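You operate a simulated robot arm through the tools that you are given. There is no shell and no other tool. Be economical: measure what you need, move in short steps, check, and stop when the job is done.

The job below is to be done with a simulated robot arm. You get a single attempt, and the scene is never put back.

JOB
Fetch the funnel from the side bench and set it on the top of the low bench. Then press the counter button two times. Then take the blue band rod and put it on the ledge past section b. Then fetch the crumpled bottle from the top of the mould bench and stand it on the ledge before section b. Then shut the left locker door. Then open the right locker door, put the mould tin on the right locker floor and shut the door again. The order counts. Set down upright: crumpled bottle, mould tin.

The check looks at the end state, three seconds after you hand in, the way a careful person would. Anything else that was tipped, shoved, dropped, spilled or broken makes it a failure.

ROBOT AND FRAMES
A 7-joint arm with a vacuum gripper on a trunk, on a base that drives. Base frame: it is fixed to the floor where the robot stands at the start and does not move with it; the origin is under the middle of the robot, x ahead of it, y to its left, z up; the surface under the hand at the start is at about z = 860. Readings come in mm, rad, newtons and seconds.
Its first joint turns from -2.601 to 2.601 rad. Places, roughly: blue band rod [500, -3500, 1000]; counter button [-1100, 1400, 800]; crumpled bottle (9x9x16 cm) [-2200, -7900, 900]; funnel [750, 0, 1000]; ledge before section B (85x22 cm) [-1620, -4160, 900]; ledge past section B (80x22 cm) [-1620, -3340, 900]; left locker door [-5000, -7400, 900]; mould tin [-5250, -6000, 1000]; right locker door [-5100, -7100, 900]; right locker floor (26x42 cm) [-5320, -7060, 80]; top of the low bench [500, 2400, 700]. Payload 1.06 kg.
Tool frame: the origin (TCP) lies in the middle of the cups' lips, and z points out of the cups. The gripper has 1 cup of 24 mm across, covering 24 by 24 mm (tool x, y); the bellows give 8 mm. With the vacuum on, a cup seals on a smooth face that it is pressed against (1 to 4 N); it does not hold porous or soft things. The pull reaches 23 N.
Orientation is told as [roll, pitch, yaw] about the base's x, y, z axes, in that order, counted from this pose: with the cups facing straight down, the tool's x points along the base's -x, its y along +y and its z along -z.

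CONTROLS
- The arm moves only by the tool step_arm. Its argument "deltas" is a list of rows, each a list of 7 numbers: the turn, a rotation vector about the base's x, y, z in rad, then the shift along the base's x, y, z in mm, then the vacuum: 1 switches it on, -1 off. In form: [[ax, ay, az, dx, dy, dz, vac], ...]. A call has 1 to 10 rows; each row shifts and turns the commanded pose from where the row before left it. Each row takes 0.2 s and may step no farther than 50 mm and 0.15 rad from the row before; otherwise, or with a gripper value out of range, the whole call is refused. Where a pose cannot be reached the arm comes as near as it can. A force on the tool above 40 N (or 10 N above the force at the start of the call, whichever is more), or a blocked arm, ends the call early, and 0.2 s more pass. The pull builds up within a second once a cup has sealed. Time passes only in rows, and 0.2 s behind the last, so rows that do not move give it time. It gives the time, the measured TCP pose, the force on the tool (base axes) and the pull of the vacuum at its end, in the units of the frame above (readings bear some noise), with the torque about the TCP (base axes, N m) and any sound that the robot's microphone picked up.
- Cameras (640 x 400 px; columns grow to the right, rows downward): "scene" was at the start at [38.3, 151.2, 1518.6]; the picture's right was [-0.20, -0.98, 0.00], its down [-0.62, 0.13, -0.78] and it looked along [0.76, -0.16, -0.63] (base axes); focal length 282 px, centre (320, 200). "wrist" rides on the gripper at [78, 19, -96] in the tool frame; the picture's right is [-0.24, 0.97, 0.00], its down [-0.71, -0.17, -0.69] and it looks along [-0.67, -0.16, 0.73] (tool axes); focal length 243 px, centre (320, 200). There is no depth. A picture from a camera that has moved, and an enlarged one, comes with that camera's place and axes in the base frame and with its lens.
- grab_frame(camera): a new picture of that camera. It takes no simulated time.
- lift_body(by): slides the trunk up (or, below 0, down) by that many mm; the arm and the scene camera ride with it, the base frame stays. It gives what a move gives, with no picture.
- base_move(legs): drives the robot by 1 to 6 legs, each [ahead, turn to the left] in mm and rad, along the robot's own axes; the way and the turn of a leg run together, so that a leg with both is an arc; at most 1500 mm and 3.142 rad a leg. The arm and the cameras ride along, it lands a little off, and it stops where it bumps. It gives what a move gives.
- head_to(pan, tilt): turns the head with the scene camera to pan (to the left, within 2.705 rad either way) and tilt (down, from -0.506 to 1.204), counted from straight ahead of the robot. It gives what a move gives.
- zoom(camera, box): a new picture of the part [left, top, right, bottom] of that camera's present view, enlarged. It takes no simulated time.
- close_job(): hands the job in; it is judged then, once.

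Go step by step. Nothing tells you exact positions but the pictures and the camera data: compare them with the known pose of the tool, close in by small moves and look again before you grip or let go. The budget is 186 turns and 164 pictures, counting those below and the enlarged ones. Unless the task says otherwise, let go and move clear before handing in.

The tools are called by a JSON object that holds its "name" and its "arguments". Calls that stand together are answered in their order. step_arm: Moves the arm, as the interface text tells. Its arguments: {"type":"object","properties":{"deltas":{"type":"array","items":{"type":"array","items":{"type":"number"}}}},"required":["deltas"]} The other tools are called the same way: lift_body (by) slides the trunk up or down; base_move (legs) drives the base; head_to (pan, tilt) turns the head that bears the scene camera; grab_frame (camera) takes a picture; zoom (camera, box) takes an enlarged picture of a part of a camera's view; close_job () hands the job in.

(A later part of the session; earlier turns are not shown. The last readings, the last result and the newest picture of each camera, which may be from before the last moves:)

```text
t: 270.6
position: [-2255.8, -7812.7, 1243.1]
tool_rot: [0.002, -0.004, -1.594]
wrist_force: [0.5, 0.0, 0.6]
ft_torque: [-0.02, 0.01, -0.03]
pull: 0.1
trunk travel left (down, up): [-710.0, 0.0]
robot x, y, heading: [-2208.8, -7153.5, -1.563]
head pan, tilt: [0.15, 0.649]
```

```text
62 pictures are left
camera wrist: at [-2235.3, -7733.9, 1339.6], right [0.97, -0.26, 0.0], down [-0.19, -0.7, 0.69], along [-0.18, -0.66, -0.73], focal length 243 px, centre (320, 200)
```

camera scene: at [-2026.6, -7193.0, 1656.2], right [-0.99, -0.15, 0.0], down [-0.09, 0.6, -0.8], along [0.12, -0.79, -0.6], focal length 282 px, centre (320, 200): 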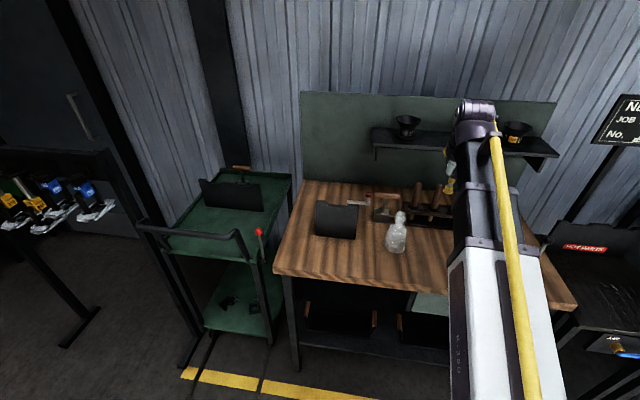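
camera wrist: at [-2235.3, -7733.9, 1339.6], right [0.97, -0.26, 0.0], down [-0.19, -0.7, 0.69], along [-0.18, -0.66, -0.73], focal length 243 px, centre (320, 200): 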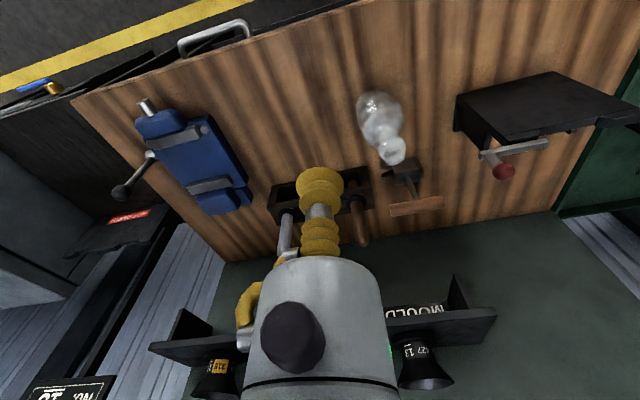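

{"name": "zoom", "arguments": {"camera": "wrist", "box": [320, 70, 440, 190]}}

{"name": "zoom", "arguments": {"camera": "scene", "box": [360, 180, 440, 270]}}

```text
3.33 times, centred on (380, 130) of wrist
camera zoom: at [-2235.3, -7733.9, 1339.6], right [0.97, -0.26, 0.0], down [-0.19, -0.7, 0.69], along [-0.18, -0.66, -0.73], focal length 809 px, centre (120, 433)
```

zoom: 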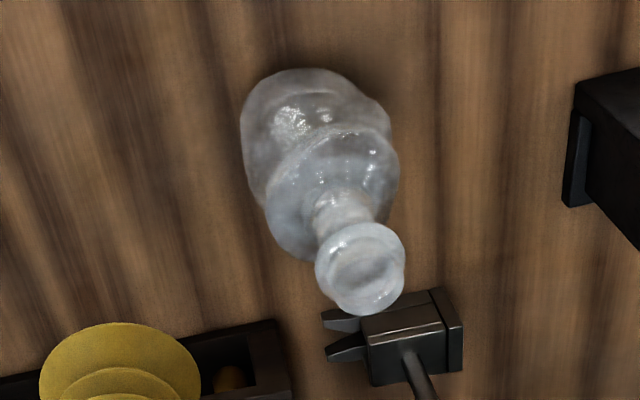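

```text
4.44 times, centred on (400, 225) of scene
camera zoom: at [-2026.6, -7193.0, 1656.2], right [-0.99, -0.15, 0.0], down [-0.09, 0.6, -0.8], along [0.12, -0.79, -0.6], focal length 1253 px, centre (-36, 89)
```

zoom: 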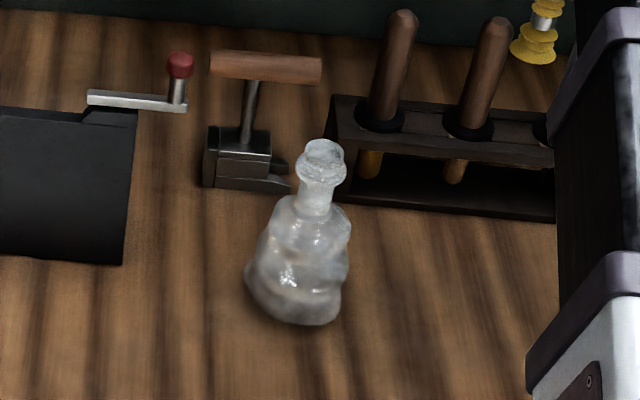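

I'll move nearer to see whether the bottle's top can hold a cup.

{"name": "step_arm", "arguments": {"deltas": [[0, 0, 0, 8, -20, -40, -1], [0, 0, 0, 8, -20, -40, -1], [0, 0, 0, 8, -20, -40, -1], [0, 0, 0, 0, -10, -35, -1], [0, 0, 0, 0, 0, 0, -1]]}}

{"name": "zoom", "arguments": {"camera": "wrist", "box": [280, 80, 480, 240]}}

```text
t: 271.8
position: [-2233.6, -7883.1, 1090.6]
tool_rot: [0.003, -0.004, -1.597]
wrist_force: [0.3, -0.2, 0.1]
ft_torque: [0.0, 0.02, -0.01]
pull: 0.0
trunk travel left (down, up): [-710.0, 0.0]
robot x, y, heading: [-2210.2, -7149.6, -1.567]
head pan, tilt: [0.15, 0.649]
```

```text
2.50 times, centred on (380, 160) of wrist
camera zoom: at [-2212.3, -7804.1, 1187.2], right [0.97, -0.26, 0.0], down [-0.19, -0.7, 0.69], along [-0.18, -0.66, -0.73], focal length 606 px, centre (170, 300)
```

zoom: 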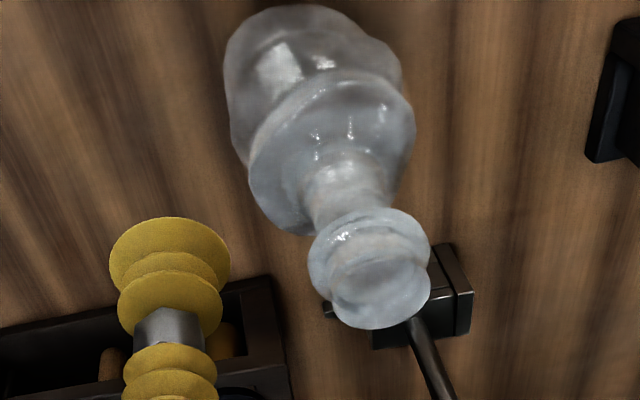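

{"name": "zoom", "arguments": {"camera": "wrist", "box": [395, 155, 460, 215]}}

```text
6.67 times, centred on (428, 185) of wrist
camera zoom: at [-2212.3, -7804.1, 1187.2], right [0.97, -0.26, 0.0], down [-0.19, -0.7, 0.69], along [-0.18, -0.66, -0.73], focal length 1618 px, centre (-397, 300)
```

zoom: 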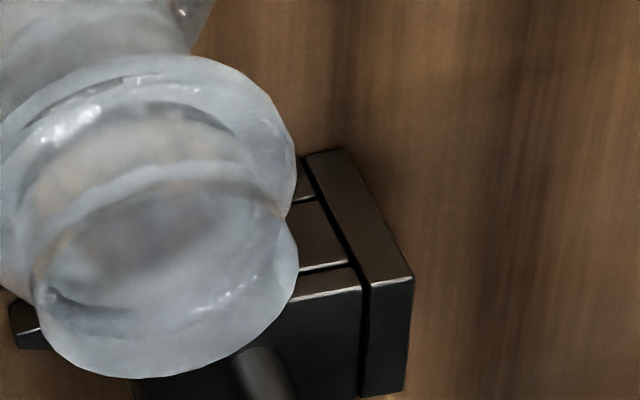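

{"name": "step_arm", "arguments": {"deltas": [[0, 0, 0, 8, -26, -5, -1], [0, 0, 0, 7, -26, -5, -1], [0, 0, 0, 0, 0, 0, -1]]}}

{"name": "zoom", "arguments": {"camera": "wrist", "box": [290, 120, 450, 220]}}

{"name": "zoom", "arguments": {"camera": "scene", "box": [370, 180, 450, 250]}}

```text
t: 272.6
position: [-2217.1, -7934.2, 1081.1]
tool_rot: [0.003, -0.002, -1.595]
wrist_force: [1.0, 0.9, -0.9]
ft_torque: [0.01, 0.0, 0.0]
pull: 0.0
trunk travel left (down, up): [-710.0, 0.0]
robot x, y, heading: [-2206.4, -7153.0, -1.565]
head pan, tilt: [0.15, 0.649]
```

```text
4.00 times, centred on (370, 170) of wrist
camera zoom: at [-2196.4, -7855.3, 1175.9], right [0.97, -0.26, 0.0], down [-0.19, -0.7, 0.69], along [-0.18, -0.66, -0.73], focal length 970 px, centre (120, 320)
```

zoom: 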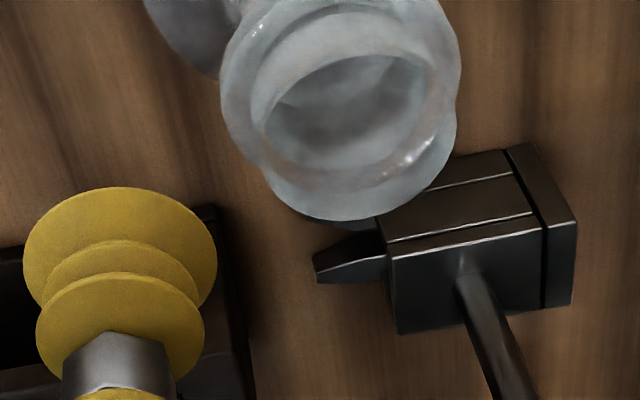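

```text
5.71 times, centred on (410, 215) of scene
camera zoom: at [-2026.6, -7193.0, 1656.2], right [-0.99, -0.15, 0.0], down [-0.09, 0.6, -0.8], along [0.12, -0.79, -0.6], focal length 1611 px, centre (-194, 114)
```

zoom: 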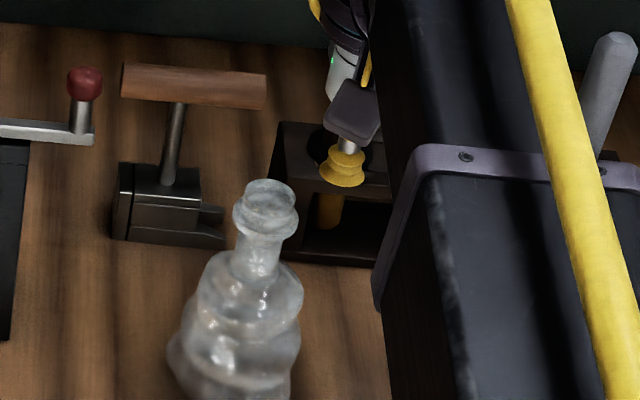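

The mouth is open and too wide for the cup, so I must hold the bottle by its side. I'll rise, back the base a little, and turn the tool level (camera on the left) pointing at the bottle.

{"name": "step_arm", "arguments": {"deltas": [[0, 0, 0, 0, 0, 40, -1], [0, 0, 0, 0, 0, 40, -1], [0, 0, 0, 0, 0, 40, -1], [0, 0, 0, 0, 0, 40, -1]]}}

{"name": "base_move", "arguments": {"legs": [[-160, 0]]}}

{"name": "step_arm", "arguments": {"deltas": [[0, 0, -0.141, 0, 0, 0, -1], [0, 0, -0.141, 0, 0, 0, -1], [0, 0, -0.141, 0, 0, 0, -1], [0, 0, -0.141, 0, 0, 0, -1], [0, 0, -0.141, 0, 0, 0, -1], [0, 0, -0.141, 0, 0, 0, -1], [0, 0, -0.141, 0, 0, 0, -1], [0, 0, -0.141, 0, 0, 0, -1], [0, 0, -0.141, 0, 0, 0, -1], [0, 0, -0.141, 0, 0, 0, -1]]}}

{"name": "step_arm", "arguments": {"deltas": [[-0.14, 0, 0, 0, 0, -10, -1], [-0.14, 0, 0, 0, 0, -10, -1], [-0.14, 0, 0, 0, 0, -10, -1], [-0.14, 0, 0, 0, 0, -10, -1], [-0.14, 0, 0, 0, 0, -10, -1], [-0.14, 0, 0, 0, 0, -10, -1], [-0.14, 0, 0, 0, 0, -10, -1], [-0.14, 0, 0, 0, 0, -10, -1], [-0.14, 0, 0, 0, 0, -10, -1], [-0.14, 0, 0, 0, 0, -10, -1]]}}

{"name": "zoom", "arguments": {"camera": "scene", "box": [360, 160, 460, 260]}}

{"name": "grab_frame", "arguments": {"camera": "wrist"}}

```text
t: 273.6
position: [-2215.8, -7935.4, 1240.3]
tool_rot: [0.003, -0.001, -1.595]
wrist_force: [-0.5, -0.5, 0.5]
ft_torque: [-0.01, 0.0, 0.02]
pull: 0.2
trunk travel left (down, up): [-710.0, 0.0]
robot x, y, heading: [-2208.1, -7150.8, -1.567]
head pan, tilt: [0.15, 0.649]
```

```text
t: 275.1
position: [-2213.8, -7772.6, 1240.4]
tool_rot: [0.002, -0.004, -1.591]
wrist_force: [-0.6, -0.1, 0.9]
ft_torque: [-0.03, 0.01, 0.01]
pull: 0.0
trunk travel left (down, up): [-710.0, 0.0]
robot x, y, heading: [-2209.5, -6989.1, -1.559]
head pan, tilt: [0.15, 0.649]
```

```text
t: 277.3
position: [-2214.0, -7773.9, 1239.4]
tool_rot: [0.003, -0.003, -3.005]
wrist_force: [-0.5, 0.3, 0.1]
ft_torque: [-0.02, 0.02, 0.04]
pull: 0.0
trunk travel left (down, up): [-710.0, 0.0]
robot x, y, heading: [-2209.9, -6987.0, -1.561]
head pan, tilt: [0.15, 0.649]
```

```text
t: 279.5
position: [-2213.6, -7771.7, 1139.6]
tool_rot: [1.402, -0.141, -3.121]
wrist_force: [-0.6, 0.3, 0.2]
ft_torque: [-0.01, -0.03, -0.01]
pull: 0.0
trunk travel left (down, up): [-710.0, 0.0]
robot x, y, heading: [-2205.4, -6990.1, -1.559]
head pan, tilt: [0.15, 0.649]
```

```text
4.00 times, centred on (410, 210) of scene
camera zoom: at [-2027.4, -7029.5, 1656.2], right [-0.99, -0.16, 0.0], down [-0.1, 0.6, -0.8], along [0.13, -0.79, -0.6], focal length 1128 px, centre (-40, 160)
```

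zoom: 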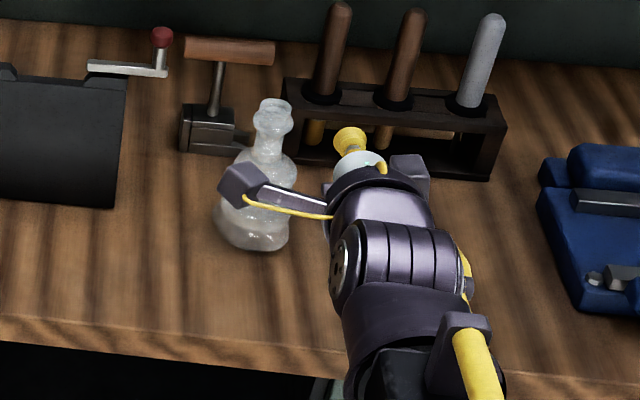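

```text
54 pictures are left
camera wrist: at [-2133.5, -7678.8, 1163.1], right [-0.1, -0.16, 0.98], down [-0.72, 0.69, 0.04], along [-0.68, -0.71, -0.18], focal length 243 px, centre (320, 200)
```

wrist: 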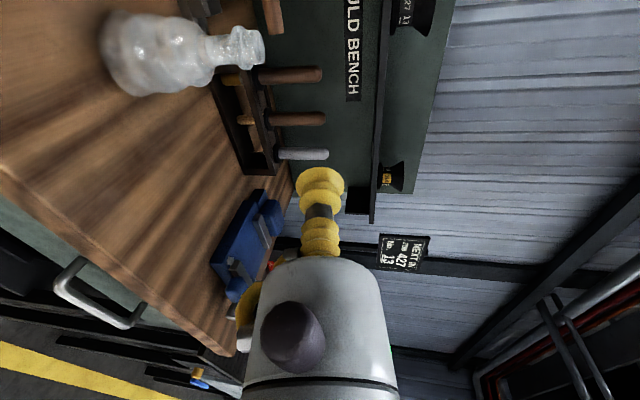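

{"name": "zoom", "arguments": {"camera": "wrist", "box": [90, 0, 280, 110]}}

```text
3.37 times, centred on (185, 55) of wrist
camera zoom: at [-2133.5, -7678.8, 1163.1], right [-0.1, -0.16, 0.98], down [-0.72, 0.69, 0.04], along [-0.68, -0.71, -0.18], focal length 817 px, centre (775, 688)
```

zoom: 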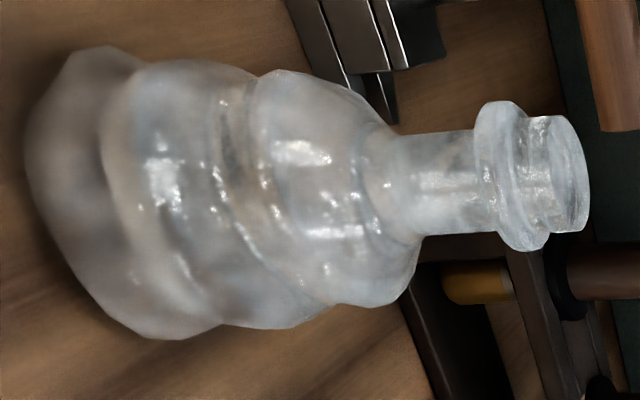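

The middle bulge of the bottle, around z = 962, looks smoothest. I'll bring the tool to a standoff in front of it.

{"name": "step_arm", "arguments": {"deltas": [[0, 0, 0, 9, 0, -42, -1], [0, 0, 0, 9, -10, -42, -1], [0, 0, 0, 9, -20, -42, -1], [0, 0, 0, 9, -25, -40, -1], [0, 0, 0, 0, 0, 0, -1]]}}

{"name": "zoom", "arguments": {"camera": "wrist", "box": [200, 40, 440, 220]}}

{"name": "zoom", "arguments": {"camera": "scene", "box": [370, 170, 450, 240]}}

```text
t: 280.7
position: [-2181.0, -7817.2, 1017.1]
tool_rot: [1.4, -0.128, -3.076]
wrist_force: [-0.8, 0.0, -1.1]
ft_torque: [0.01, 0.0, 0.03]
pull: 0.0
out of reach, approached as far as the arm can: row 2, 3, 4
trunk travel left (down, up): [-710.0, 0.0]
robot x, y, heading: [-2210.9, -6987.6, -1.561]
head pan, tilt: [0.15, 0.649]
```

```text
2.22 times, centred on (320, 130) of wrist
camera zoom: at [-2105.0, -7720.3, 1041.4], right [-0.1, -0.17, 0.98], down [-0.75, 0.66, 0.04], along [-0.65, -0.73, -0.19], focal length 539 px, centre (320, 356)
```

zoom: 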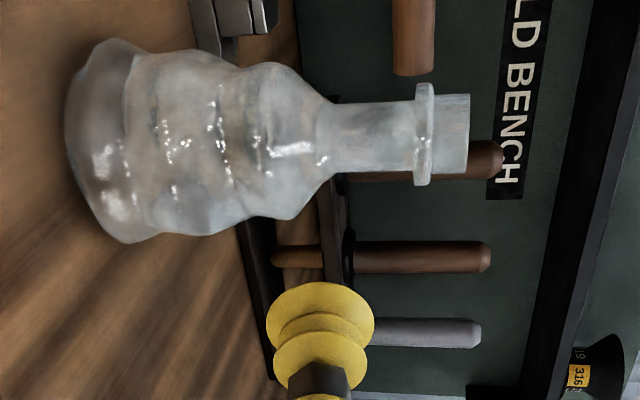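

```text
5.71 times, centred on (410, 205) of scene
camera zoom: at [-2027.0, -7029.4, 1656.2], right [-0.99, -0.16, 0.0], down [-0.1, 0.6, -0.8], along [0.13, -0.79, -0.6], focal length 1611 px, centre (-194, 171)
```

zoom: 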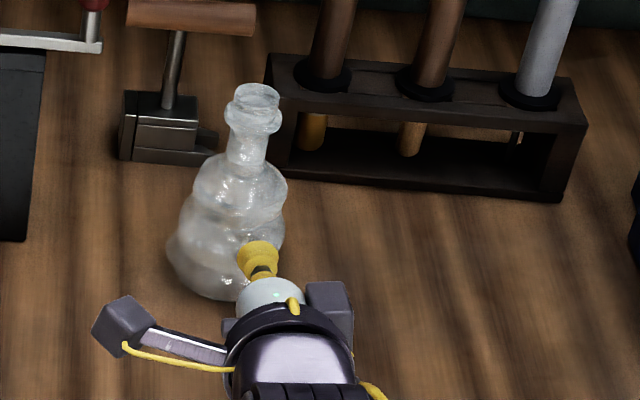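

{"name": "lift_body", "arguments": {"by": -45}}

{"name": "step_arm", "arguments": {"deltas": [[0, 0, 0, 0.7, -16, -2.5, -1], [0, 0, 0, 0.7, -16, -2.5, -1], [0, 0, 0, 0.6, -14, -2.5, -1], [0, 0, 0, 0, 0, 0, -1]]}}

{"name": "grab_frame", "arguments": {"camera": "wrist"}}

```text
t: 281.6
position: [-2182.5, -7816.9, 970.9]
tool_rot: [1.402, -0.128, -3.076]
wrist_force: [0.4, -0.5, -0.1]
ft_torque: [0.03, -0.01, 0.0]
pull: 0.1
trunk travel left (down, up): [-665.0, 45.0]
robot x, y, heading: [-2206.0, -6991.1, -1.563]
head pan, tilt: [0.15, 0.649]
```

```text
t: 282.6
position: [-2179.7, -7863.5, 963.8]
tool_rot: [1.397, -0.127, -3.079]
wrist_force: [0.5, 0.4, 0.8]
ft_torque: [0.02, 0.0, 0.01]
pull: 0.2
trunk travel left (down, up): [-665.0, 45.0]
robot x, y, heading: [-2209.4, -6991.3, -1.562]
head pan, tilt: [0.15, 0.649]
```

```text
50 pictures are left
camera wrist: at [-2103.5, -7766.1, 989.4], right [-0.1, -0.17, 0.98], down [-0.75, 0.66, 0.04], along [-0.65, -0.73, -0.2], focal length 243 px, centre (320, 200)
```

wrist: 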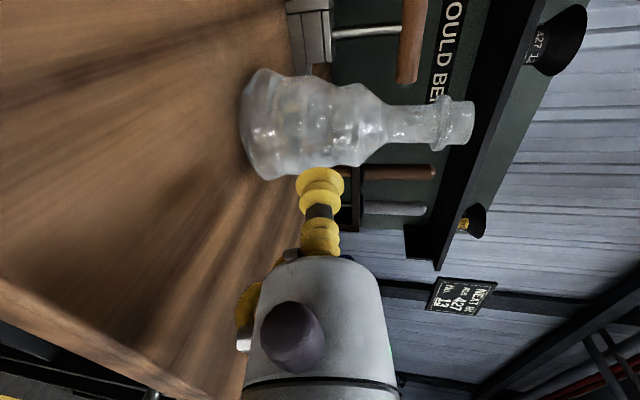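

{"name": "step_arm", "arguments": {"deltas": [[0, 0, 0, 0.3, -4, -8, 1], [0, 0, 0, 0.2, -5, -1, 1], [0, 0, 0, 0.2, -5, -1, 1], [0, 0, 0, 0.2, -4, -0.7, 1], [0, 0, 0, 0, 0, 0, 1]]}}

{"name": "zoom", "arguments": {"camera": "wrist", "box": [230, 50, 400, 220]}}

```text
t: 283.8
position: [-2178.4, -7881.1, 954.0]
tool_rot: [1.399, -0.13, -3.076]
wrist_force: [-0.1, -0.6, -0.9]
ft_torque: [0.02, 0.02, -0.01]
pull: 0.1
trunk travel left (down, up): [-665.0, 45.0]
robot x, y, heading: [-2212.8, -6990.2, -1.561]
head pan, tilt: [0.15, 0.649]
```

```text
2.35 times, centred on (315, 135) of wrist
camera zoom: at [-2102.7, -7784.7, 978.5], right [-0.1, -0.17, 0.98], down [-0.75, 0.66, 0.04], along [-0.65, -0.73, -0.2], focal length 571 px, centre (332, 353)
```

zoom: 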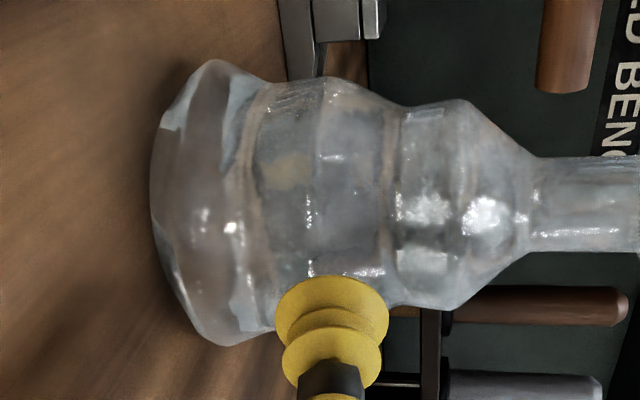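

{"name": "step_arm", "arguments": {"deltas": [[0, 0, 0, 0.1, -3, -0.5, 1], [0, 0, 0, 0.1, -3, -0.5, 1], [0, 0, 0, 0.1, -2, -0.5, 1], [0, 0, 0, 0, 0, 0, 1], [0, 0, 0, 0, 0, 0, 1]]}}

```text
t: 284.9
position: [-2178.0, -7889.2, 952.3]
tool_rot: [1.399, -0.13, -3.075]
wrist_force: [0.8, -0.5, -0.5]
ft_torque: [0.0, -0.02, 0.03]
pull: 0.0
trunk travel left (down, up): [-665.0, 45.0]
robot x, y, heading: [-2210.8, -6991.1, -1.565]
head pan, tilt: [0.15, 0.649]
```

{"name": "step_arm", "arguments": {"deltas": [[0, 0, 0, 0.1, -2, -0.4, 1], [0, 0, 0, 0.1, -2, -0.4, 1], [0, 0, 0, 0, 0, 0, 1], [0, 0, 0, 0, 0, 0, 1]]}}

{"name": "zoom", "arguments": {"camera": "wrist", "box": [230, 50, 400, 220]}}

```text
t: 285.9
position: [-2178.1, -7893.8, 951.2]
tool_rot: [1.401, -0.127, -3.078]
wrist_force: [0.1, 0.3, 0.7]
ft_torque: [-0.02, -0.02, 0.03]
pull: 0.1
trunk travel left (down, up): [-665.0, 45.0]
robot x, y, heading: [-2211.5, -6985.5, -1.562]
head pan, tilt: [0.15, 0.649]
```

```text
2.35 times, centred on (315, 135) of wrist
camera zoom: at [-2101.7, -7796.5, 976.1], right [-0.1, -0.17, 0.98], down [-0.75, 0.66, 0.04], along [-0.65, -0.73, -0.2], focal length 571 px, centre (332, 353)
```

zoom: 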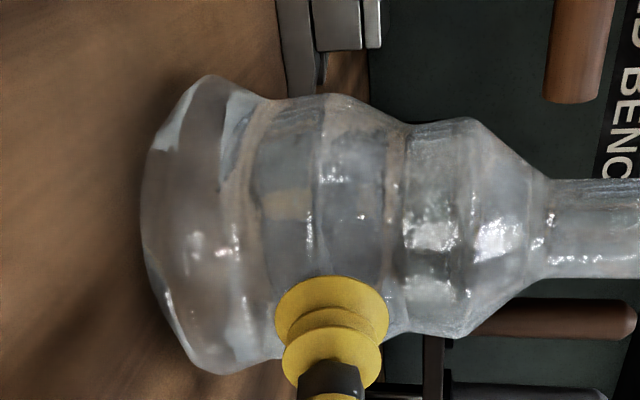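

{"name": "step_arm", "arguments": {"deltas": [[0, 0, 0, 0.1, -2, -0.2, 1], [0, 0, 0, 0.1, -2, -0.2, 1], [0, 0, 0, 0.1, -2, -0.2, 1], [0, 0, 0, 0, 0, 0, 1], [0, 0, 0, 0, 0, 0, 1]]}}

```text
t: 287.1
position: [-2177.1, -7898.6, 951.1]
tool_rot: [1.399, -0.129, -3.078]
wrist_force: [-0.3, 0.4, 0.1]
ft_torque: [0.0, 0.02, 0.03]
pull: 0.1
trunk travel left (down, up): [-665.0, 45.0]
robot x, y, heading: [-2209.8, -6989.0, -1.557]
head pan, tilt: [0.15, 0.649]
```

{"name": "step_arm", "arguments": {"deltas": [[0, 0, 0, 0.1, -2, -0.2, 1], [0, 0, 0, 0.1, -2, -0.2, 1], [0, 0, 0, 0.1, -2, -0.2, 1], [0, 0, 0, 0, 0, 0, 1], [0, 0, 0, 0, 0, 0, 1]]}}

{"name": "zoom", "arguments": {"camera": "wrist", "box": [230, 50, 400, 220]}}

```text
t: 288.4
position: [-2176.6, -7905.0, 949.8]
tool_rot: [1.396, -0.128, -3.076]
wrist_force: [-1.0, -0.1, 0.1]
ft_torque: [-0.1, 0.1, -0.09]
pull: 23.1
trunk travel left (down, up): [-665.0, 45.0]
robot x, y, heading: [-2212.5, -6987.0, -1.562]
head pan, tilt: [0.15, 0.649]
```

```text
2.35 times, centred on (315, 135) of wrist
camera zoom: at [-2101.1, -7808.2, 975.0], right [-0.1, -0.17, 0.98], down [-0.75, 0.66, 0.04], along [-0.65, -0.73, -0.2], focal length 571 px, centre (332, 353)
```

zoom: 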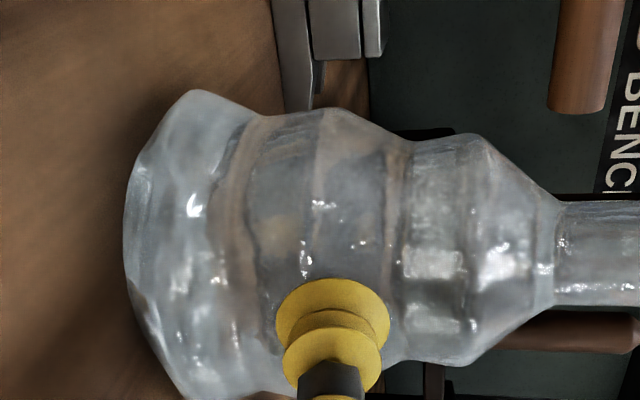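

Sealed. I'll lift gently and check weight and sag.

{"name": "step_arm", "arguments": {"deltas": [[0, 0, 0, 0, 0, 3, 1], [0, 0, 0, 0, 0, 6, 1], [0, 0, 0, 0, 0, 10, 1], [0, 0, 0, 0, 5, 15, 1], [0, 0, 0, 0, 5, 15, 1], [0, 0, 0, 0, 0, 0, 1]]}}

{"name": "zoom", "arguments": {"camera": "wrist", "box": [200, 30, 460, 220]}}

```text
t: 289.8
position: [-2177.4, -7894.4, 999.3]
tool_rot: [1.397, -0.13, -3.076]
wrist_force: [0.0, -0.4, -4.2]
ft_torque: [0.2, -0.01, -0.06]
pull: 23.3
trunk travel left (down, up): [-665.0, 45.0]
robot x, y, heading: [-2207.5, -6988.4, -1.563]
head pan, tilt: [0.15, 0.649]
```

```text
2.11 times, centred on (330, 125) of wrist
camera zoom: at [-2100.8, -7798.2, 1023.1], right [-0.1, -0.17, 0.98], down [-0.75, 0.66, 0.04], along [-0.65, -0.73, -0.2], focal length 511 px, centre (299, 358)
```

zoom: 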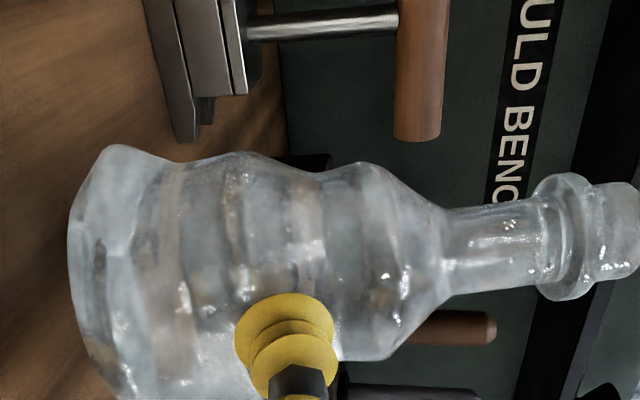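

It weighs about 0.4 kg with a torque of 0.2 N m, so for safe carrying I'll retreat and tip the tool mostly downward so the bottle hangs beneath the cup.

{"name": "step_arm", "arguments": {"deltas": [[0, 0, 0, 0, 15, 5, 1], [0.06, 0, 0, 0, 20, 5, 1], [0.1, 0, 0, 0, 20, 5, 1], [0.12, 0, 0, 0, 20, 5, 1], [0.12, 0, 0, 0, 15, 5, 1], [0.12, 0, 0, 0, 10, 5, 1], [0.12, 0, 0, 0, 10, 5, 1], [0.12, 0, 0, 0, 5, 5, 1], [0.12, 0, 0, 0, 0, 5, 1], [0.12, 0, 0, 0, 0, 5, 1]]}}

{"name": "step_arm", "arguments": {"deltas": [[0.12, 0, 0, 0, 0, 5, 1], [0.12, 0, 0, 0, 0, 5, 1], [0.06, 0, 0, 0, 0, 5, 1], [0, 0, 0, 0, 0, 5, 1]]}}

```text
t: 291.9
position: [-2176.0, -7779.8, 1050.0]
tool_rot: [0.398, -0.017, -2.998]
wrist_force: [-0.4, -0.2, -3.4]
ft_torque: [0.14, -0.01, 0.01]
pull: 23.3
trunk travel left (down, up): [-665.0, 45.0]
robot x, y, heading: [-2207.7, -6990.2, -1.556]
head pan, tilt: [0.15, 0.649]
```

```text
t: 292.9
position: [-2177.7, -7780.4, 1068.6]
tool_rot: [0.104, 0.03, -3.0]
wrist_force: [0.5, -0.8, -4.0]
ft_torque: [0.06, 0.01, -0.01]
pull: 23.4
trunk travel left (down, up): [-665.0, 45.0]
robot x, y, heading: [-2211.4, -6991.7, -1.564]
head pan, tilt: [0.15, 0.649]
```

The load is balanced now. I'll raise a little, back off, and drive around to the ledge before section B.

{"name": "lift_body", "arguments": {"by": 45}}

{"name": "base_move", "arguments": {"legs": [[-220, 0], [0, 1.56]]}}

{"name": "base_move", "arguments": {"legs": [[1500, 0], [0, 1.571], [1500, 0], [1100, 0]]}}

{"name": "base_move", "arguments": {"legs": [[0, 1.571]]}}

{"name": "head_to", "arguments": {"pan": 0.25, "tilt": 0.65}}

{"name": "grab_frame", "arguments": {"camera": "scene"}}

```text
t: 293.8
position: [-2177.7, -7781.3, 1113.4]
tool_rot: [0.106, 0.028, -3.001]
wrist_force: [0.7, -0.4, -4.5]
ft_torque: [0.09, 0.03, -0.01]
pull: 22.9
trunk travel left (down, up): [-710.0, 0.0]
robot x, y, heading: [-2208.1, -6990.1, -1.563]
head pan, tilt: [0.15, 0.649]
```

```text
t: 299.3
position: [-1419.8, -6736.3, 1113.7]
tool_rot: [0.105, 0.027, -1.428]
wrist_force: [-0.3, 0.3, -4.2]
ft_torque: [0.0, 0.06, -0.01]
pull: 23.1
trunk travel left (down, up): [-710.0, 0.0]
robot x, y, heading: [-2215.8, -6770.1, 0.006]
head pan, tilt: [0.15, 0.649]
```

```text
t: 322.7
position: [-675.2, -3395.8, 1113.8]
tool_rot: [0.104, 0.029, 0.09]
wrist_force: [0.2, -0.4, -3.8]
ft_torque: [-0.09, -0.01, 0.03]
pull: 23.6
trunk travel left (down, up): [-710.0, 0.0]
robot x, y, heading: [-686.6, -4188.6, 1.532]
head pan, tilt: [0.15, 0.649]
```

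```text
t: 326.9
position: [-1474.3, -4177.9, 1114.0]
tool_rot: [0.106, 0.028, 1.661]
wrist_force: [0.1, -0.4, -5.0]
ft_torque: [0.03, -0.07, 0.01]
pull: 23.7
trunk travel left (down, up): [-710.0, 0.0]
robot x, y, heading: [-683.1, -4188.2, 3.1]
head pan, tilt: [0.15, 0.649]
```

```text
t: 327.6
position: [-1476.4, -4179.5, 1115.0]
tool_rot: [0.104, 0.029, 1.659]
wrist_force: [-0.5, -0.3, -4.5]
ft_torque: [0.0, -0.1, 0.0]
pull: 22.6
trunk travel left (down, up): [-710.0, 0.0]
robot x, y, heading: [-684.6, -4191.2, 3.093]
head pan, tilt: [0.25, 0.649]
```

```text
45 pictures are left
camera scene: at [-731.2, -4379.7, 1656.2], right [-0.2, 0.98, 0.0], down [0.59, 0.12, -0.8], along [-0.78, -0.16, -0.6], focal length 282 px, centre (320, 200)
```

scene: 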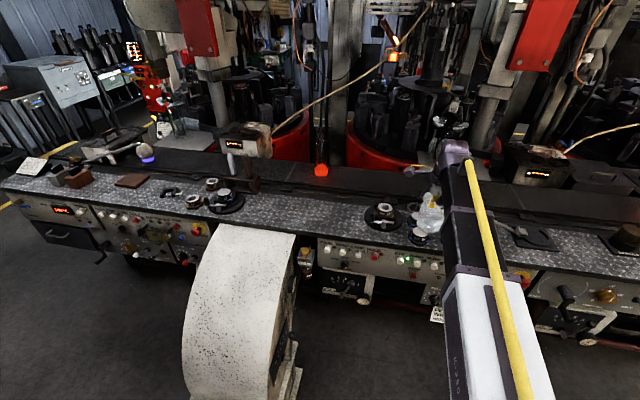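

Still held. A free stretch of ledge lies at about [-1590, -4450]. I'll move the arm there and tip the tool level again.

{"name": "step_arm", "arguments": {"deltas": [[0, 0, 0, 4, -20, 0, 1], [0, 0, 0, 6, -40, 0, 1], [0, 0, 0, 6, -42, 0, 1], [0, 0, 0, 6, -42, 0, 1], [0, 0, 0, 6, -42, 0, 1], [0, 0, 0, 6, -42, 0, 1], [0, 0, 0, 0, -32, 0, 1], [0, 0, 0, 0, -10, 0, 1]]}}

{"name": "step_arm", "arguments": {"deltas": [[-0.006, 0.07, 0, 0, 0, 0, 1], [-0.01, 0.12, 0, 0, 0, 0, 1], [-0.01, 0.12, 0, 0, 0, 0, 1], [-0.01, 0.12, 0, 0, 0, -5, 1], [-0.01, 0.12, 0, 0, 0, -5, 1], [-0.01, 0.12, 0, 0, 0, -5, 1], [-0.01, 0.12, 0, 0, 0, -5, 1], [-0.01, 0.12, 0, 0, 0, -5, 1], [-0.01, 0.12, 0, 0, 0, -5, 1], [-0.01, 0.12, 0, 0, 0, -5, 1]]}}

{"name": "step_arm", "arguments": {"deltas": [[-0.01, 0.12, 0, 0, 0, 0, 1], [-0.008, 0.1, 0, 0, 0, 0, 1], [0, 0, 0, 0, 0, 0, 1]]}}

{"name": "grab_frame", "arguments": {"camera": "wrist"}}

{"name": "grab_frame", "arguments": {"camera": "scene"}}

```text
t: 329.4
position: [-1441.9, -4450.2, 1114.6]
tool_rot: [0.104, 0.026, 1.657]
wrist_force: [0.2, -0.8, -4.4]
ft_torque: [0.02, -0.08, 0.04]
pull: 23.3
trunk travel left (down, up): [-710.0, 0.0]
robot x, y, heading: [-683.0, -4188.3, 3.096]
head pan, tilt: [0.25, 0.649]
```

```text
t: 331.6
position: [-1440.7, -4450.9, 1078.0]
tool_rot: [1.26, 0.007, 1.682]
wrist_force: [0.1, -0.3, -4.1]
ft_torque: [0.0, -0.23, -0.04]
pull: 22.8
trunk travel left (down, up): [-710.0, 0.0]
robot x, y, heading: [-681.3, -4190.0, 3.098]
head pan, tilt: [0.25, 0.649]
```

```text
t: 332.4
position: [-1444.3, -4446.4, 1089.6]
tool_rot: [1.369, 0.0, 1.684]
wrist_force: [-0.3, -0.7, -3.0]
ft_torque: [-0.02, -0.22, -0.05]
pull: 22.3
out of reach, approached as far as the arm can: row 1, 2
trunk travel left (down, up): [-710.0, 0.0]
robot x, y, heading: [-679.6, -4187.4, 3.098]
head pan, tilt: [0.25, 0.649]
```

```text
44 pictures are left
camera wrist: at [-1345.3, -4514.4, 1126.0], right [-0.22, 0.21, 0.95], down [0.62, 0.78, -0.03], along [-0.75, 0.58, -0.3], focal length 243 px, centre (320, 200)
```

wrist: 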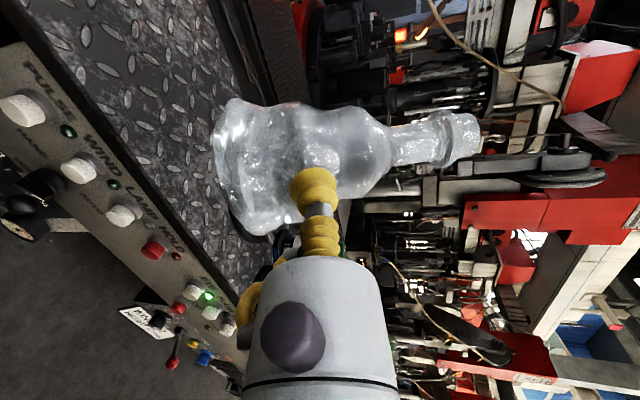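

```text
43 pictures are left
camera scene: at [-731.1, -4379.9, 1656.1], right [-0.2, 0.98, 0.0], down [0.59, 0.12, -0.8], along [-0.78, -0.16, -0.6], focal length 282 px, centre (320, 200)
```

scene: 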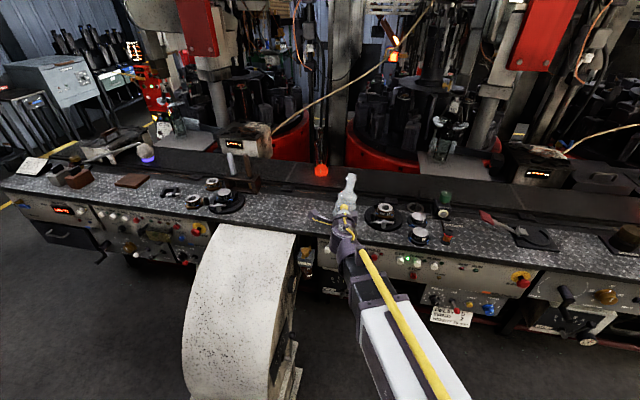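

{"name": "lift_body", "arguments": {"by": -110}}

{"name": "step_arm", "arguments": {"deltas": [[-0.006, 0.06, 0, 0, 0, 10, 1], [-0.006, 0.06, 0, -10, -5, 10, 1], [-0.005, 0.05, 0, -20, -5, 0, 1], [0, 0, 0, -25, -5, 0, 1], [0, 0, 0, -25, 0, 0, 1], [0, 0, 0, -20, 0, 0, 1], [0, 0, 0, 0, 0, 0, 1]]}}

{"name": "grab_frame", "arguments": {"camera": "wrist"}}

{"name": "zoom", "arguments": {"camera": "scene", "box": [280, 150, 440, 270]}}

```text
t: 333.8
position: [-1443.5, -4447.9, 978.6]
tool_rot: [1.368, -0.001, 1.686]
wrist_force: [0.4, 0.7, -3.7]
ft_torque: [-0.01, -0.24, -0.08]
pull: 22.8
trunk travel left (down, up): [-600.0, 110.0]
robot x, y, heading: [-683.4, -4189.5, 3.097]
head pan, tilt: [0.25, 0.649]
```

```text
t: 335.4
position: [-1548.0, -4451.2, 1052.5]
tool_rot: [1.484, -0.006, 1.688]
wrist_force: [-0.3, -0.4, -4.5]
ft_torque: [0.01, -0.27, -0.05]
pull: 22.9
out of reach, approached as far as the arm can: row 1, 2, 3, 4
trunk travel left (down, up): [-600.0, 110.0]
robot x, y, heading: [-683.4, -4192.3, 3.097]
head pan, tilt: [0.25, 0.649]
```

```text
42 pictures are left
camera wrist: at [-1446.7, -4518.8, 1079.7], right [-0.11, 0.22, 0.97], down [0.61, 0.79, -0.11], along [-0.78, 0.58, -0.22], focal length 243 px, centre (320, 200)
```

wrist: 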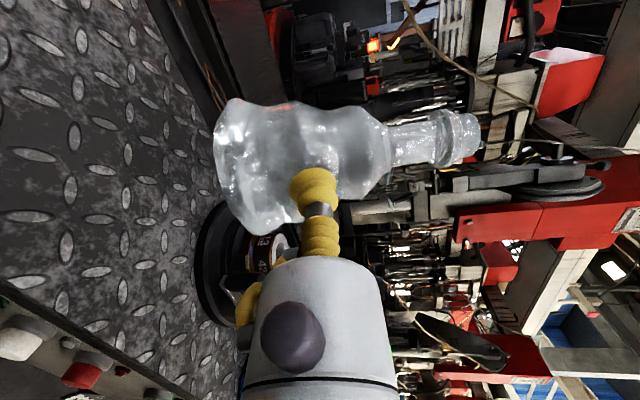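

```text
3.33 times, centred on (360, 210) of scene
camera zoom: at [-731.2, -4379.9, 1546.1], right [-0.2, 0.98, 0.0], down [0.59, 0.12, -0.8], along [-0.78, -0.16, -0.6], focal length 940 px, centre (187, 167)
```

zoom: 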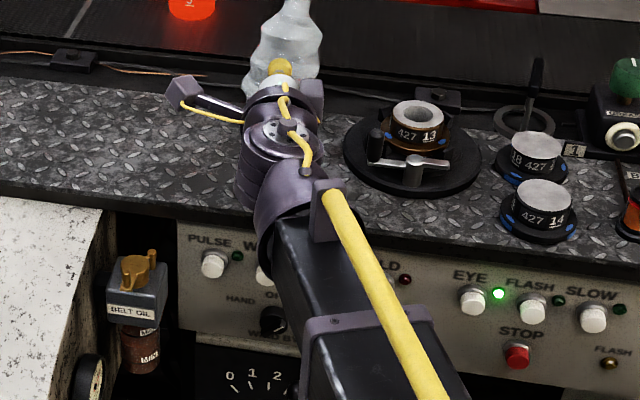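

The bottle is close to upright above the spot. I'll lower with the trunk in small steps.

{"name": "lift_body", "arguments": {"by": -82}}

{"name": "lift_body", "arguments": {"by": -7}}

{"name": "zoom", "arguments": {"camera": "wrist", "box": [160, 40, 500, 280]}}

```text
t: 336.6
position: [-1548.1, -4452.7, 972.2]
tool_rot: [1.483, -0.006, 1.688]
wrist_force: [-0.4, -0.1, -4.9]
ft_torque: [-0.03, -0.26, -0.05]
pull: 22.7
trunk travel left (down, up): [-518.0, 192.0]
robot x, y, heading: [-680.2, -4189.5, 3.095]
head pan, tilt: [0.25, 0.649]
```

```text
t: 337.1
position: [-1548.2, -4452.9, 963.5]
tool_rot: [1.483, -0.006, 1.687]
wrist_force: [1.4, -0.2, -1.2]
ft_torque: [0.04, -0.13, -0.01]
pull: 23.1
trunk travel left (down, up): [-511.0, 199.0]
robot x, y, heading: [-681.2, -4187.2, 3.093]
head pan, tilt: [0.25, 0.649]
```

```text
1.67 times, centred on (330, 160) of wrist
camera zoom: at [-1446.2, -4518.8, 991.1], right [-0.11, 0.22, 0.97], down [0.61, 0.79, -0.11], along [-0.78, 0.58, -0.22], focal length 404 px, centre (303, 267)
```

zoom: 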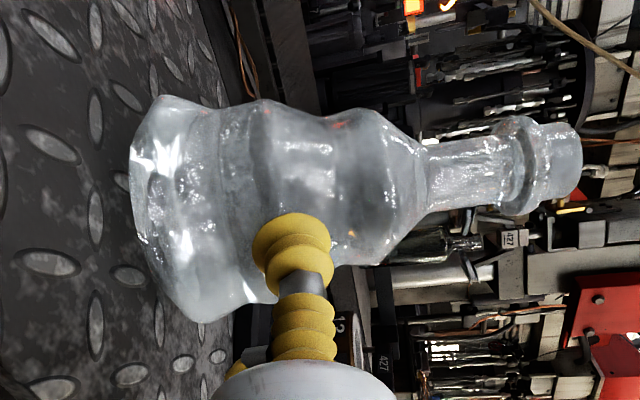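

{"name": "lift_body", "arguments": {"by": -4}}

{"name": "lift_body", "arguments": {"by": -3}}

{"name": "zoom", "arguments": {"camera": "wrist", "box": [160, 40, 500, 280]}}

```text
t: 337.6
position: [-1548.8, -4453.1, 961.4]
tool_rot: [1.484, -0.007, 1.689]
wrist_force: [1.5, -0.3, 0.8]
ft_torque: [0.05, -0.05, -0.03]
pull: 23.1
trunk travel left (down, up): [-507.0, 203.0]
robot x, y, heading: [-681.6, -4188.5, 3.095]
head pan, tilt: [0.25, 0.649]
```

```text
t: 338.2
position: [-1548.5, -4453.7, 956.7]
tool_rot: [1.483, -0.006, 1.687]
wrist_force: [0.4, 1.4, 0.3]
ft_torque: [0.06, -0.02, -0.03]
pull: 22.7
trunk travel left (down, up): [-504.0, 206.0]
robot x, y, heading: [-683.4, -4188.8, 3.099]
head pan, tilt: [0.25, 0.649]
```

```text
1.67 times, centred on (330, 160) of wrist
camera zoom: at [-1446.2, -4518.7, 984.0], right [-0.11, 0.22, 0.97], down [0.61, 0.79, -0.11], along [-0.78, 0.58, -0.22], focal length 404 px, centre (303, 267)
```

zoom: 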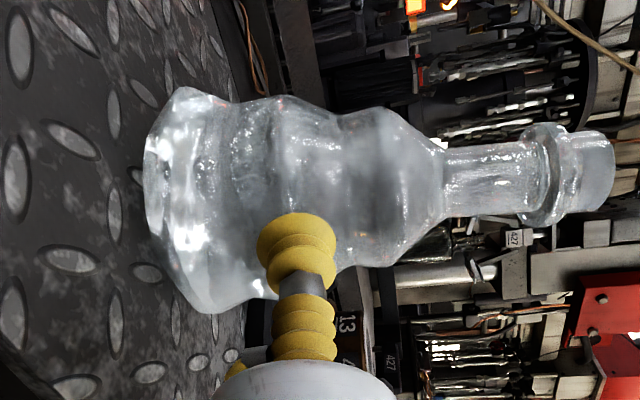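

{"name": "lift_body", "arguments": {"by": -3}}

{"name": "step_arm", "arguments": {"deltas": [[0, 0, 0, 0, 0, 0, -1], [0, 0, 0, 0, 0, 0, -1], [0, 0, 0, 0, 0, 0, -1], [0, 0, 0, 0, 0, 0, -1], [0, 0, 0, 0, 0, 0, -1]]}}

{"name": "zoom", "arguments": {"camera": "wrist", "box": [160, 40, 500, 280]}}

```text
t: 338.7
position: [-1547.2, -4453.4, 954.2]
tool_rot: [1.485, -0.008, 1.687]
wrist_force: [1.8, -0.2, 3.2]
ft_torque: [0.23, 0.04, -0.11]
pull: 22.9
trunk travel left (down, up): [-501.0, 209.0]
robot x, y, heading: [-680.9, -4186.9, 3.097]
head pan, tilt: [0.25, 0.649]
```

```text
t: 339.9
position: [-1549.1, -4452.2, 954.2]
tool_rot: [1.483, -0.009, 1.688]
wrist_force: [0.5, -0.4, 0.9]
ft_torque: [-0.02, 0.0, 0.0]
pull: 0.1
trunk travel left (down, up): [-501.0, 209.0]
robot x, y, heading: [-682.8, -4188.6, 3.095]
head pan, tilt: [0.25, 0.649]
```

```text
1.67 times, centred on (330, 160) of wrist
camera zoom: at [-1446.3, -4518.8, 981.0], right [-0.11, 0.22, 0.97], down [0.61, 0.79, -0.11], along [-0.78, 0.58, -0.22], focal length 404 px, centre (303, 267)
```

zoom: 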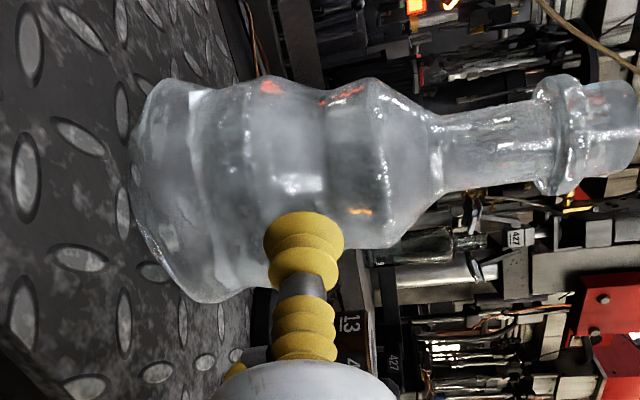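

{"name": "step_arm", "arguments": {"deltas": [[0, 0, 0, 5, 0.5, 0.5, -1], [0, 0, 0, 10, 1, 1, -1], [0, 0, 0, 25, 3, 2, -1], [0, 0, 0, 30, 3, 10, -1], [0, 0, 0, 30, 3, 20, -1]]}}

{"name": "zoom", "arguments": {"camera": "scene", "box": [280, 140, 440, 260]}}

```text
t: 341.1
position: [-1447.2, -4441.8, 987.7]
tool_rot: [1.484, -0.008, 1.685]
wrist_force: [0.6, -0.1, -0.2]
ft_torque: [0.02, -0.01, -0.02]
pull: 0.0
trunk travel left (down, up): [-501.0, 209.0]
robot x, y, heading: [-682.7, -4188.3, 3.098]
head pan, tilt: [0.25, 0.649]
```

```text
3.33 times, centred on (360, 200) of scene
camera zoom: at [-730.9, -4379.7, 1447.2], right [-0.2, 0.98, 0.0], down [0.59, 0.12, -0.8], along [-0.78, -0.16, -0.6], focal length 940 px, centre (187, 200)
```

zoom: 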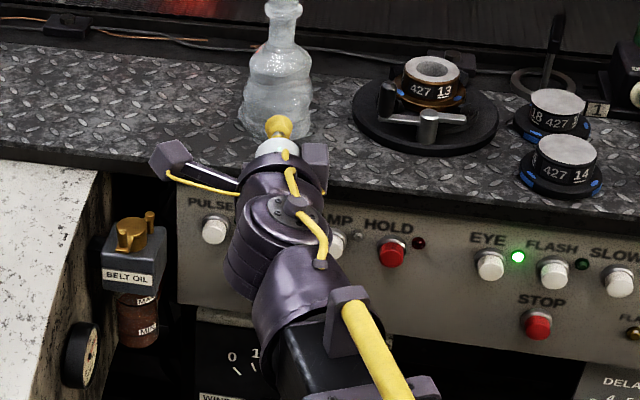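

The bottle stands upright on the ledge before section B. Next the lockers: I'll raise, and drive around to face them.

{"name": "lift_body", "arguments": {"by": 209}}

{"name": "base_move", "arguments": {"legs": [[0, 1.615], [1500, 0], [1220, 0], [0, -1.571], [1500, 0], [900, 0]]}}

{"name": "head_to", "arguments": {"pan": 0.0, "tilt": 0.4}}

{"name": "grab_frame", "arguments": {"camera": "scene"}}

```text
t: 343.3
position: [-1447.3, -4442.4, 1196.3]
tool_rot: [1.484, -0.006, 1.689]
wrist_force: [0.6, 0.6, 0.1]
ft_torque: [0.0, -0.02, 0.02]
pull: 0.0
trunk travel left (down, up): [-710.0, 0.0]
robot x, y, heading: [-686.6, -4190.0, 3.096]
head pan, tilt: [0.25, 0.649]
```

```text
t: 375.6
position: [-3765.2, -7269.5, 1196.5]
tool_rot: [1.483, -0.007, 1.772]
wrist_force: [-0.1, 0.3, 0.1]
ft_torque: [-0.01, 0.0, -0.03]
pull: 0.0
trunk travel left (down, up): [-710.0, 0.0]
robot x, y, heading: [-3026.3, -6952.4, -3.098]
head pan, tilt: [0.25, 0.649]
```

```text
t: 376.4
position: [-3763.5, -7269.4, 1195.2]
tool_rot: [1.485, -0.005, 1.774]
wrist_force: [-0.4, -0.1, 0.5]
ft_torque: [0.0, -0.03, 0.01]
pull: 0.1
trunk travel left (down, up): [-710.0, 0.0]
robot x, y, heading: [-3022.1, -6949.2, -3.1]
head pan, tilt: [0.0, 0.4]
```

```text
36 pictures are left
camera scene: at [-3066.6, -7124.4, 1678.6], right [-0.04, 1.0, 0.0], down [0.39, 0.02, -0.92], along [-0.92, -0.04, -0.39], focal length 282 px, centre (320, 200)
```

scene: 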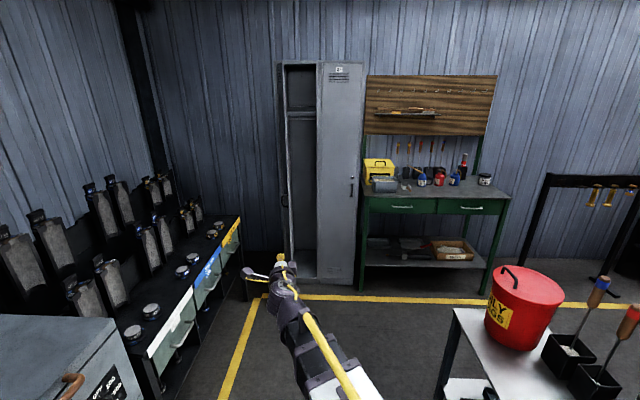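

{"name": "zoom", "arguments": {"camera": "scene", "box": [260, 50, 380, 290]}}

{"name": "zoom", "arguments": {"camera": "scene", "box": [360, 130, 510, 220]}}

```text
1.67 times, centred on (320, 170) of scene
camera zoom: at [-3066.6, -7124.4, 1678.6], right [-0.04, 1.0, 0.0], down [0.39, 0.02, -0.92], along [-0.92, -0.04, -0.39], focal length 470 px, centre (320, 250)
```

zoom: 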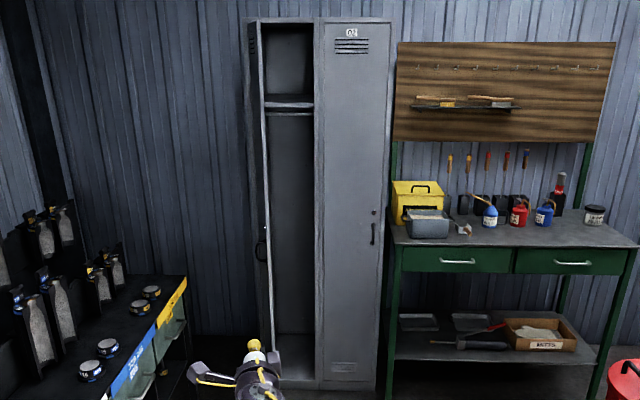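

```text
4.27 times, centred on (435, 175) of scene
camera zoom: at [-3066.6, -7124.4, 1678.6], right [-0.04, 1.0, 0.0], down [0.39, 0.02, -0.92], along [-0.92, -0.04, -0.39], focal length 1203 px, centre (-171, 307)
```

zoom: 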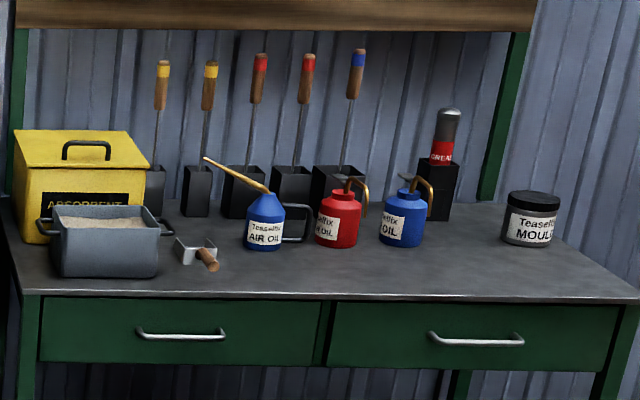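

The left door stands open about 90° (hinge at y ≈ -7460, free edge near [-4840, -7460]); the right door is closed with its handle on its right edge. I'll bring the arm in, yaw the tool right, and drive to where I can push the left door's outer face.

{"name": "step_arm", "arguments": {"deltas": [[0, 0, 0, 0, 45, 0, -1], [0, 0, -0.12, 0, 45, 0, -1], [0, 0, -0.14, 0, 45, 0, -1], [0, 0, -0.14, 0, 45, 0, -1], [0, 0, -0.14, 0, 45, 0, -1], [0, 0, -0.14, 0, 45, 0, -1], [0, 0, -0.14, 0, 30, 0, -1], [0, 0, -0.14, 0, 0, 0, -1]]}}

{"name": "base_move", "arguments": {"legs": [[0, 0.287], [1060, 0], [0, -0.33]]}}

{"name": "head_to", "arguments": {"pan": 0.25, "tilt": 0.5}}

{"name": "grab_frame", "arguments": {"camera": "scene"}}

```text
t: 378.2
position: [-3766.2, -6965.1, 1222.9]
tool_rot: [1.476, -0.017, 0.814]
wrist_force: [0.4, 0.0, -0.6]
ft_torque: [0.0, 0.05, -0.01]
pull: 0.0
out of reach, approached as far as the arm can: row 6, 7, 8
trunk travel left (down, up): [-710.0, 0.0]
robot x, y, heading: [-3024.5, -6953.1, -3.103]
head pan, tilt: [0.0, 0.4]
```

```text
t: 385.6
position: [-4778.2, -7243.6, 1223.2]
tool_rot: [1.476, -0.017, 0.747]
wrist_force: [-0.5, 0.5, -0.5]
ft_torque: [-0.01, 0.02, 0.06]
pull: 0.2
trunk travel left (down, up): [-710.0, 0.0]
robot x, y, heading: [-4045.6, -7279.4, 3.11]
head pan, tilt: [0.0, 0.4]
```

```text
t: 386.4
position: [-4777.6, -7243.3, 1224.0]
tool_rot: [1.475, -0.015, 0.749]
wrist_force: [0.4, 0.1, 1.0]
ft_torque: [0.03, 0.0, -0.02]
pull: 0.0
trunk travel left (down, up): [-710.0, 0.0]
robot x, y, heading: [-4039.9, -7279.6, 3.114]
head pan, tilt: [0.25, 0.499]
```

```text
33 pictures are left
camera scene: at [-4088.2, -7473.3, 1669.6], right [-0.22, 0.98, 0.0], down [0.47, 0.11, -0.88], along [-0.86, -0.19, -0.48], focal length 282 px, centre (320, 200)
```

scene: 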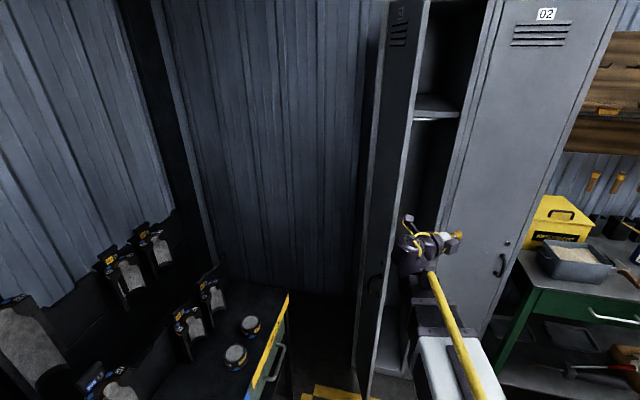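

I see the left door's outer face; hinge near [-5100, -7486], free edge near [-4848, -7441] (about 80° open). I'll take the cup around the free edge to the outer side.

{"name": "step_arm", "arguments": {"deltas": [[0, 0, 0, 10, -45, 0, -1], [0, 0, 0, 10, -45, 0, -1], [0, 0, 0, 10, -45, 0, -1], [0, 0, 0, 5, -48, 0, -1], [0, 0, 0, -5, -48, 0, -1], [0, 0, 0, -10, -48, 0, -1], [0, 0, 0, -40, -5, 0, -1], [0, 0, 0, -45, 0, 0, -1], [0, 0, 0, -30, 0, 0, -1]]}}

{"name": "grab_frame", "arguments": {"camera": "scene"}}

```text
t: 388.4
position: [-4871.2, -7524.7, 1258.0]
tool_rot: [1.469, -0.027, 0.749]
wrist_force: [-0.3, 0.3, -0.2]
ft_torque: [0.0, 0.01, 0.0]
pull: 0.0
out of reach, approached as far as the arm can: row 2, 3, 4, 5, 6, 9
trunk travel left (down, up): [-710.0, 0.0]
robot x, y, heading: [-4037.8, -7279.7, 3.116]
head pan, tilt: [0.25, 0.499]
```

```text
32 pictures are left
camera scene: at [-4088.5, -7473.5, 1669.5], right [-0.22, 0.98, 0.0], down [0.47, 0.11, -0.88], along [-0.86, -0.19, -0.48], focal length 282 px, centre (320, 200)
```

scene: 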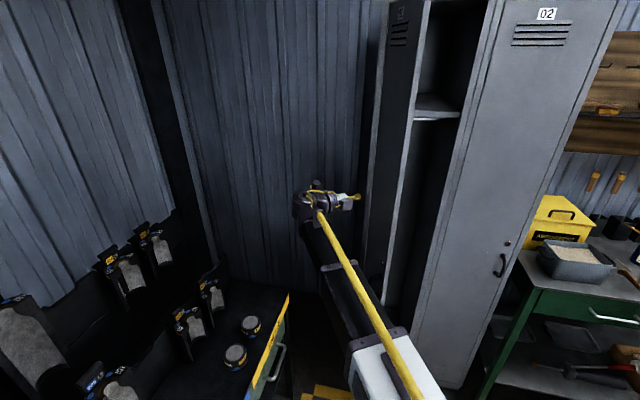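

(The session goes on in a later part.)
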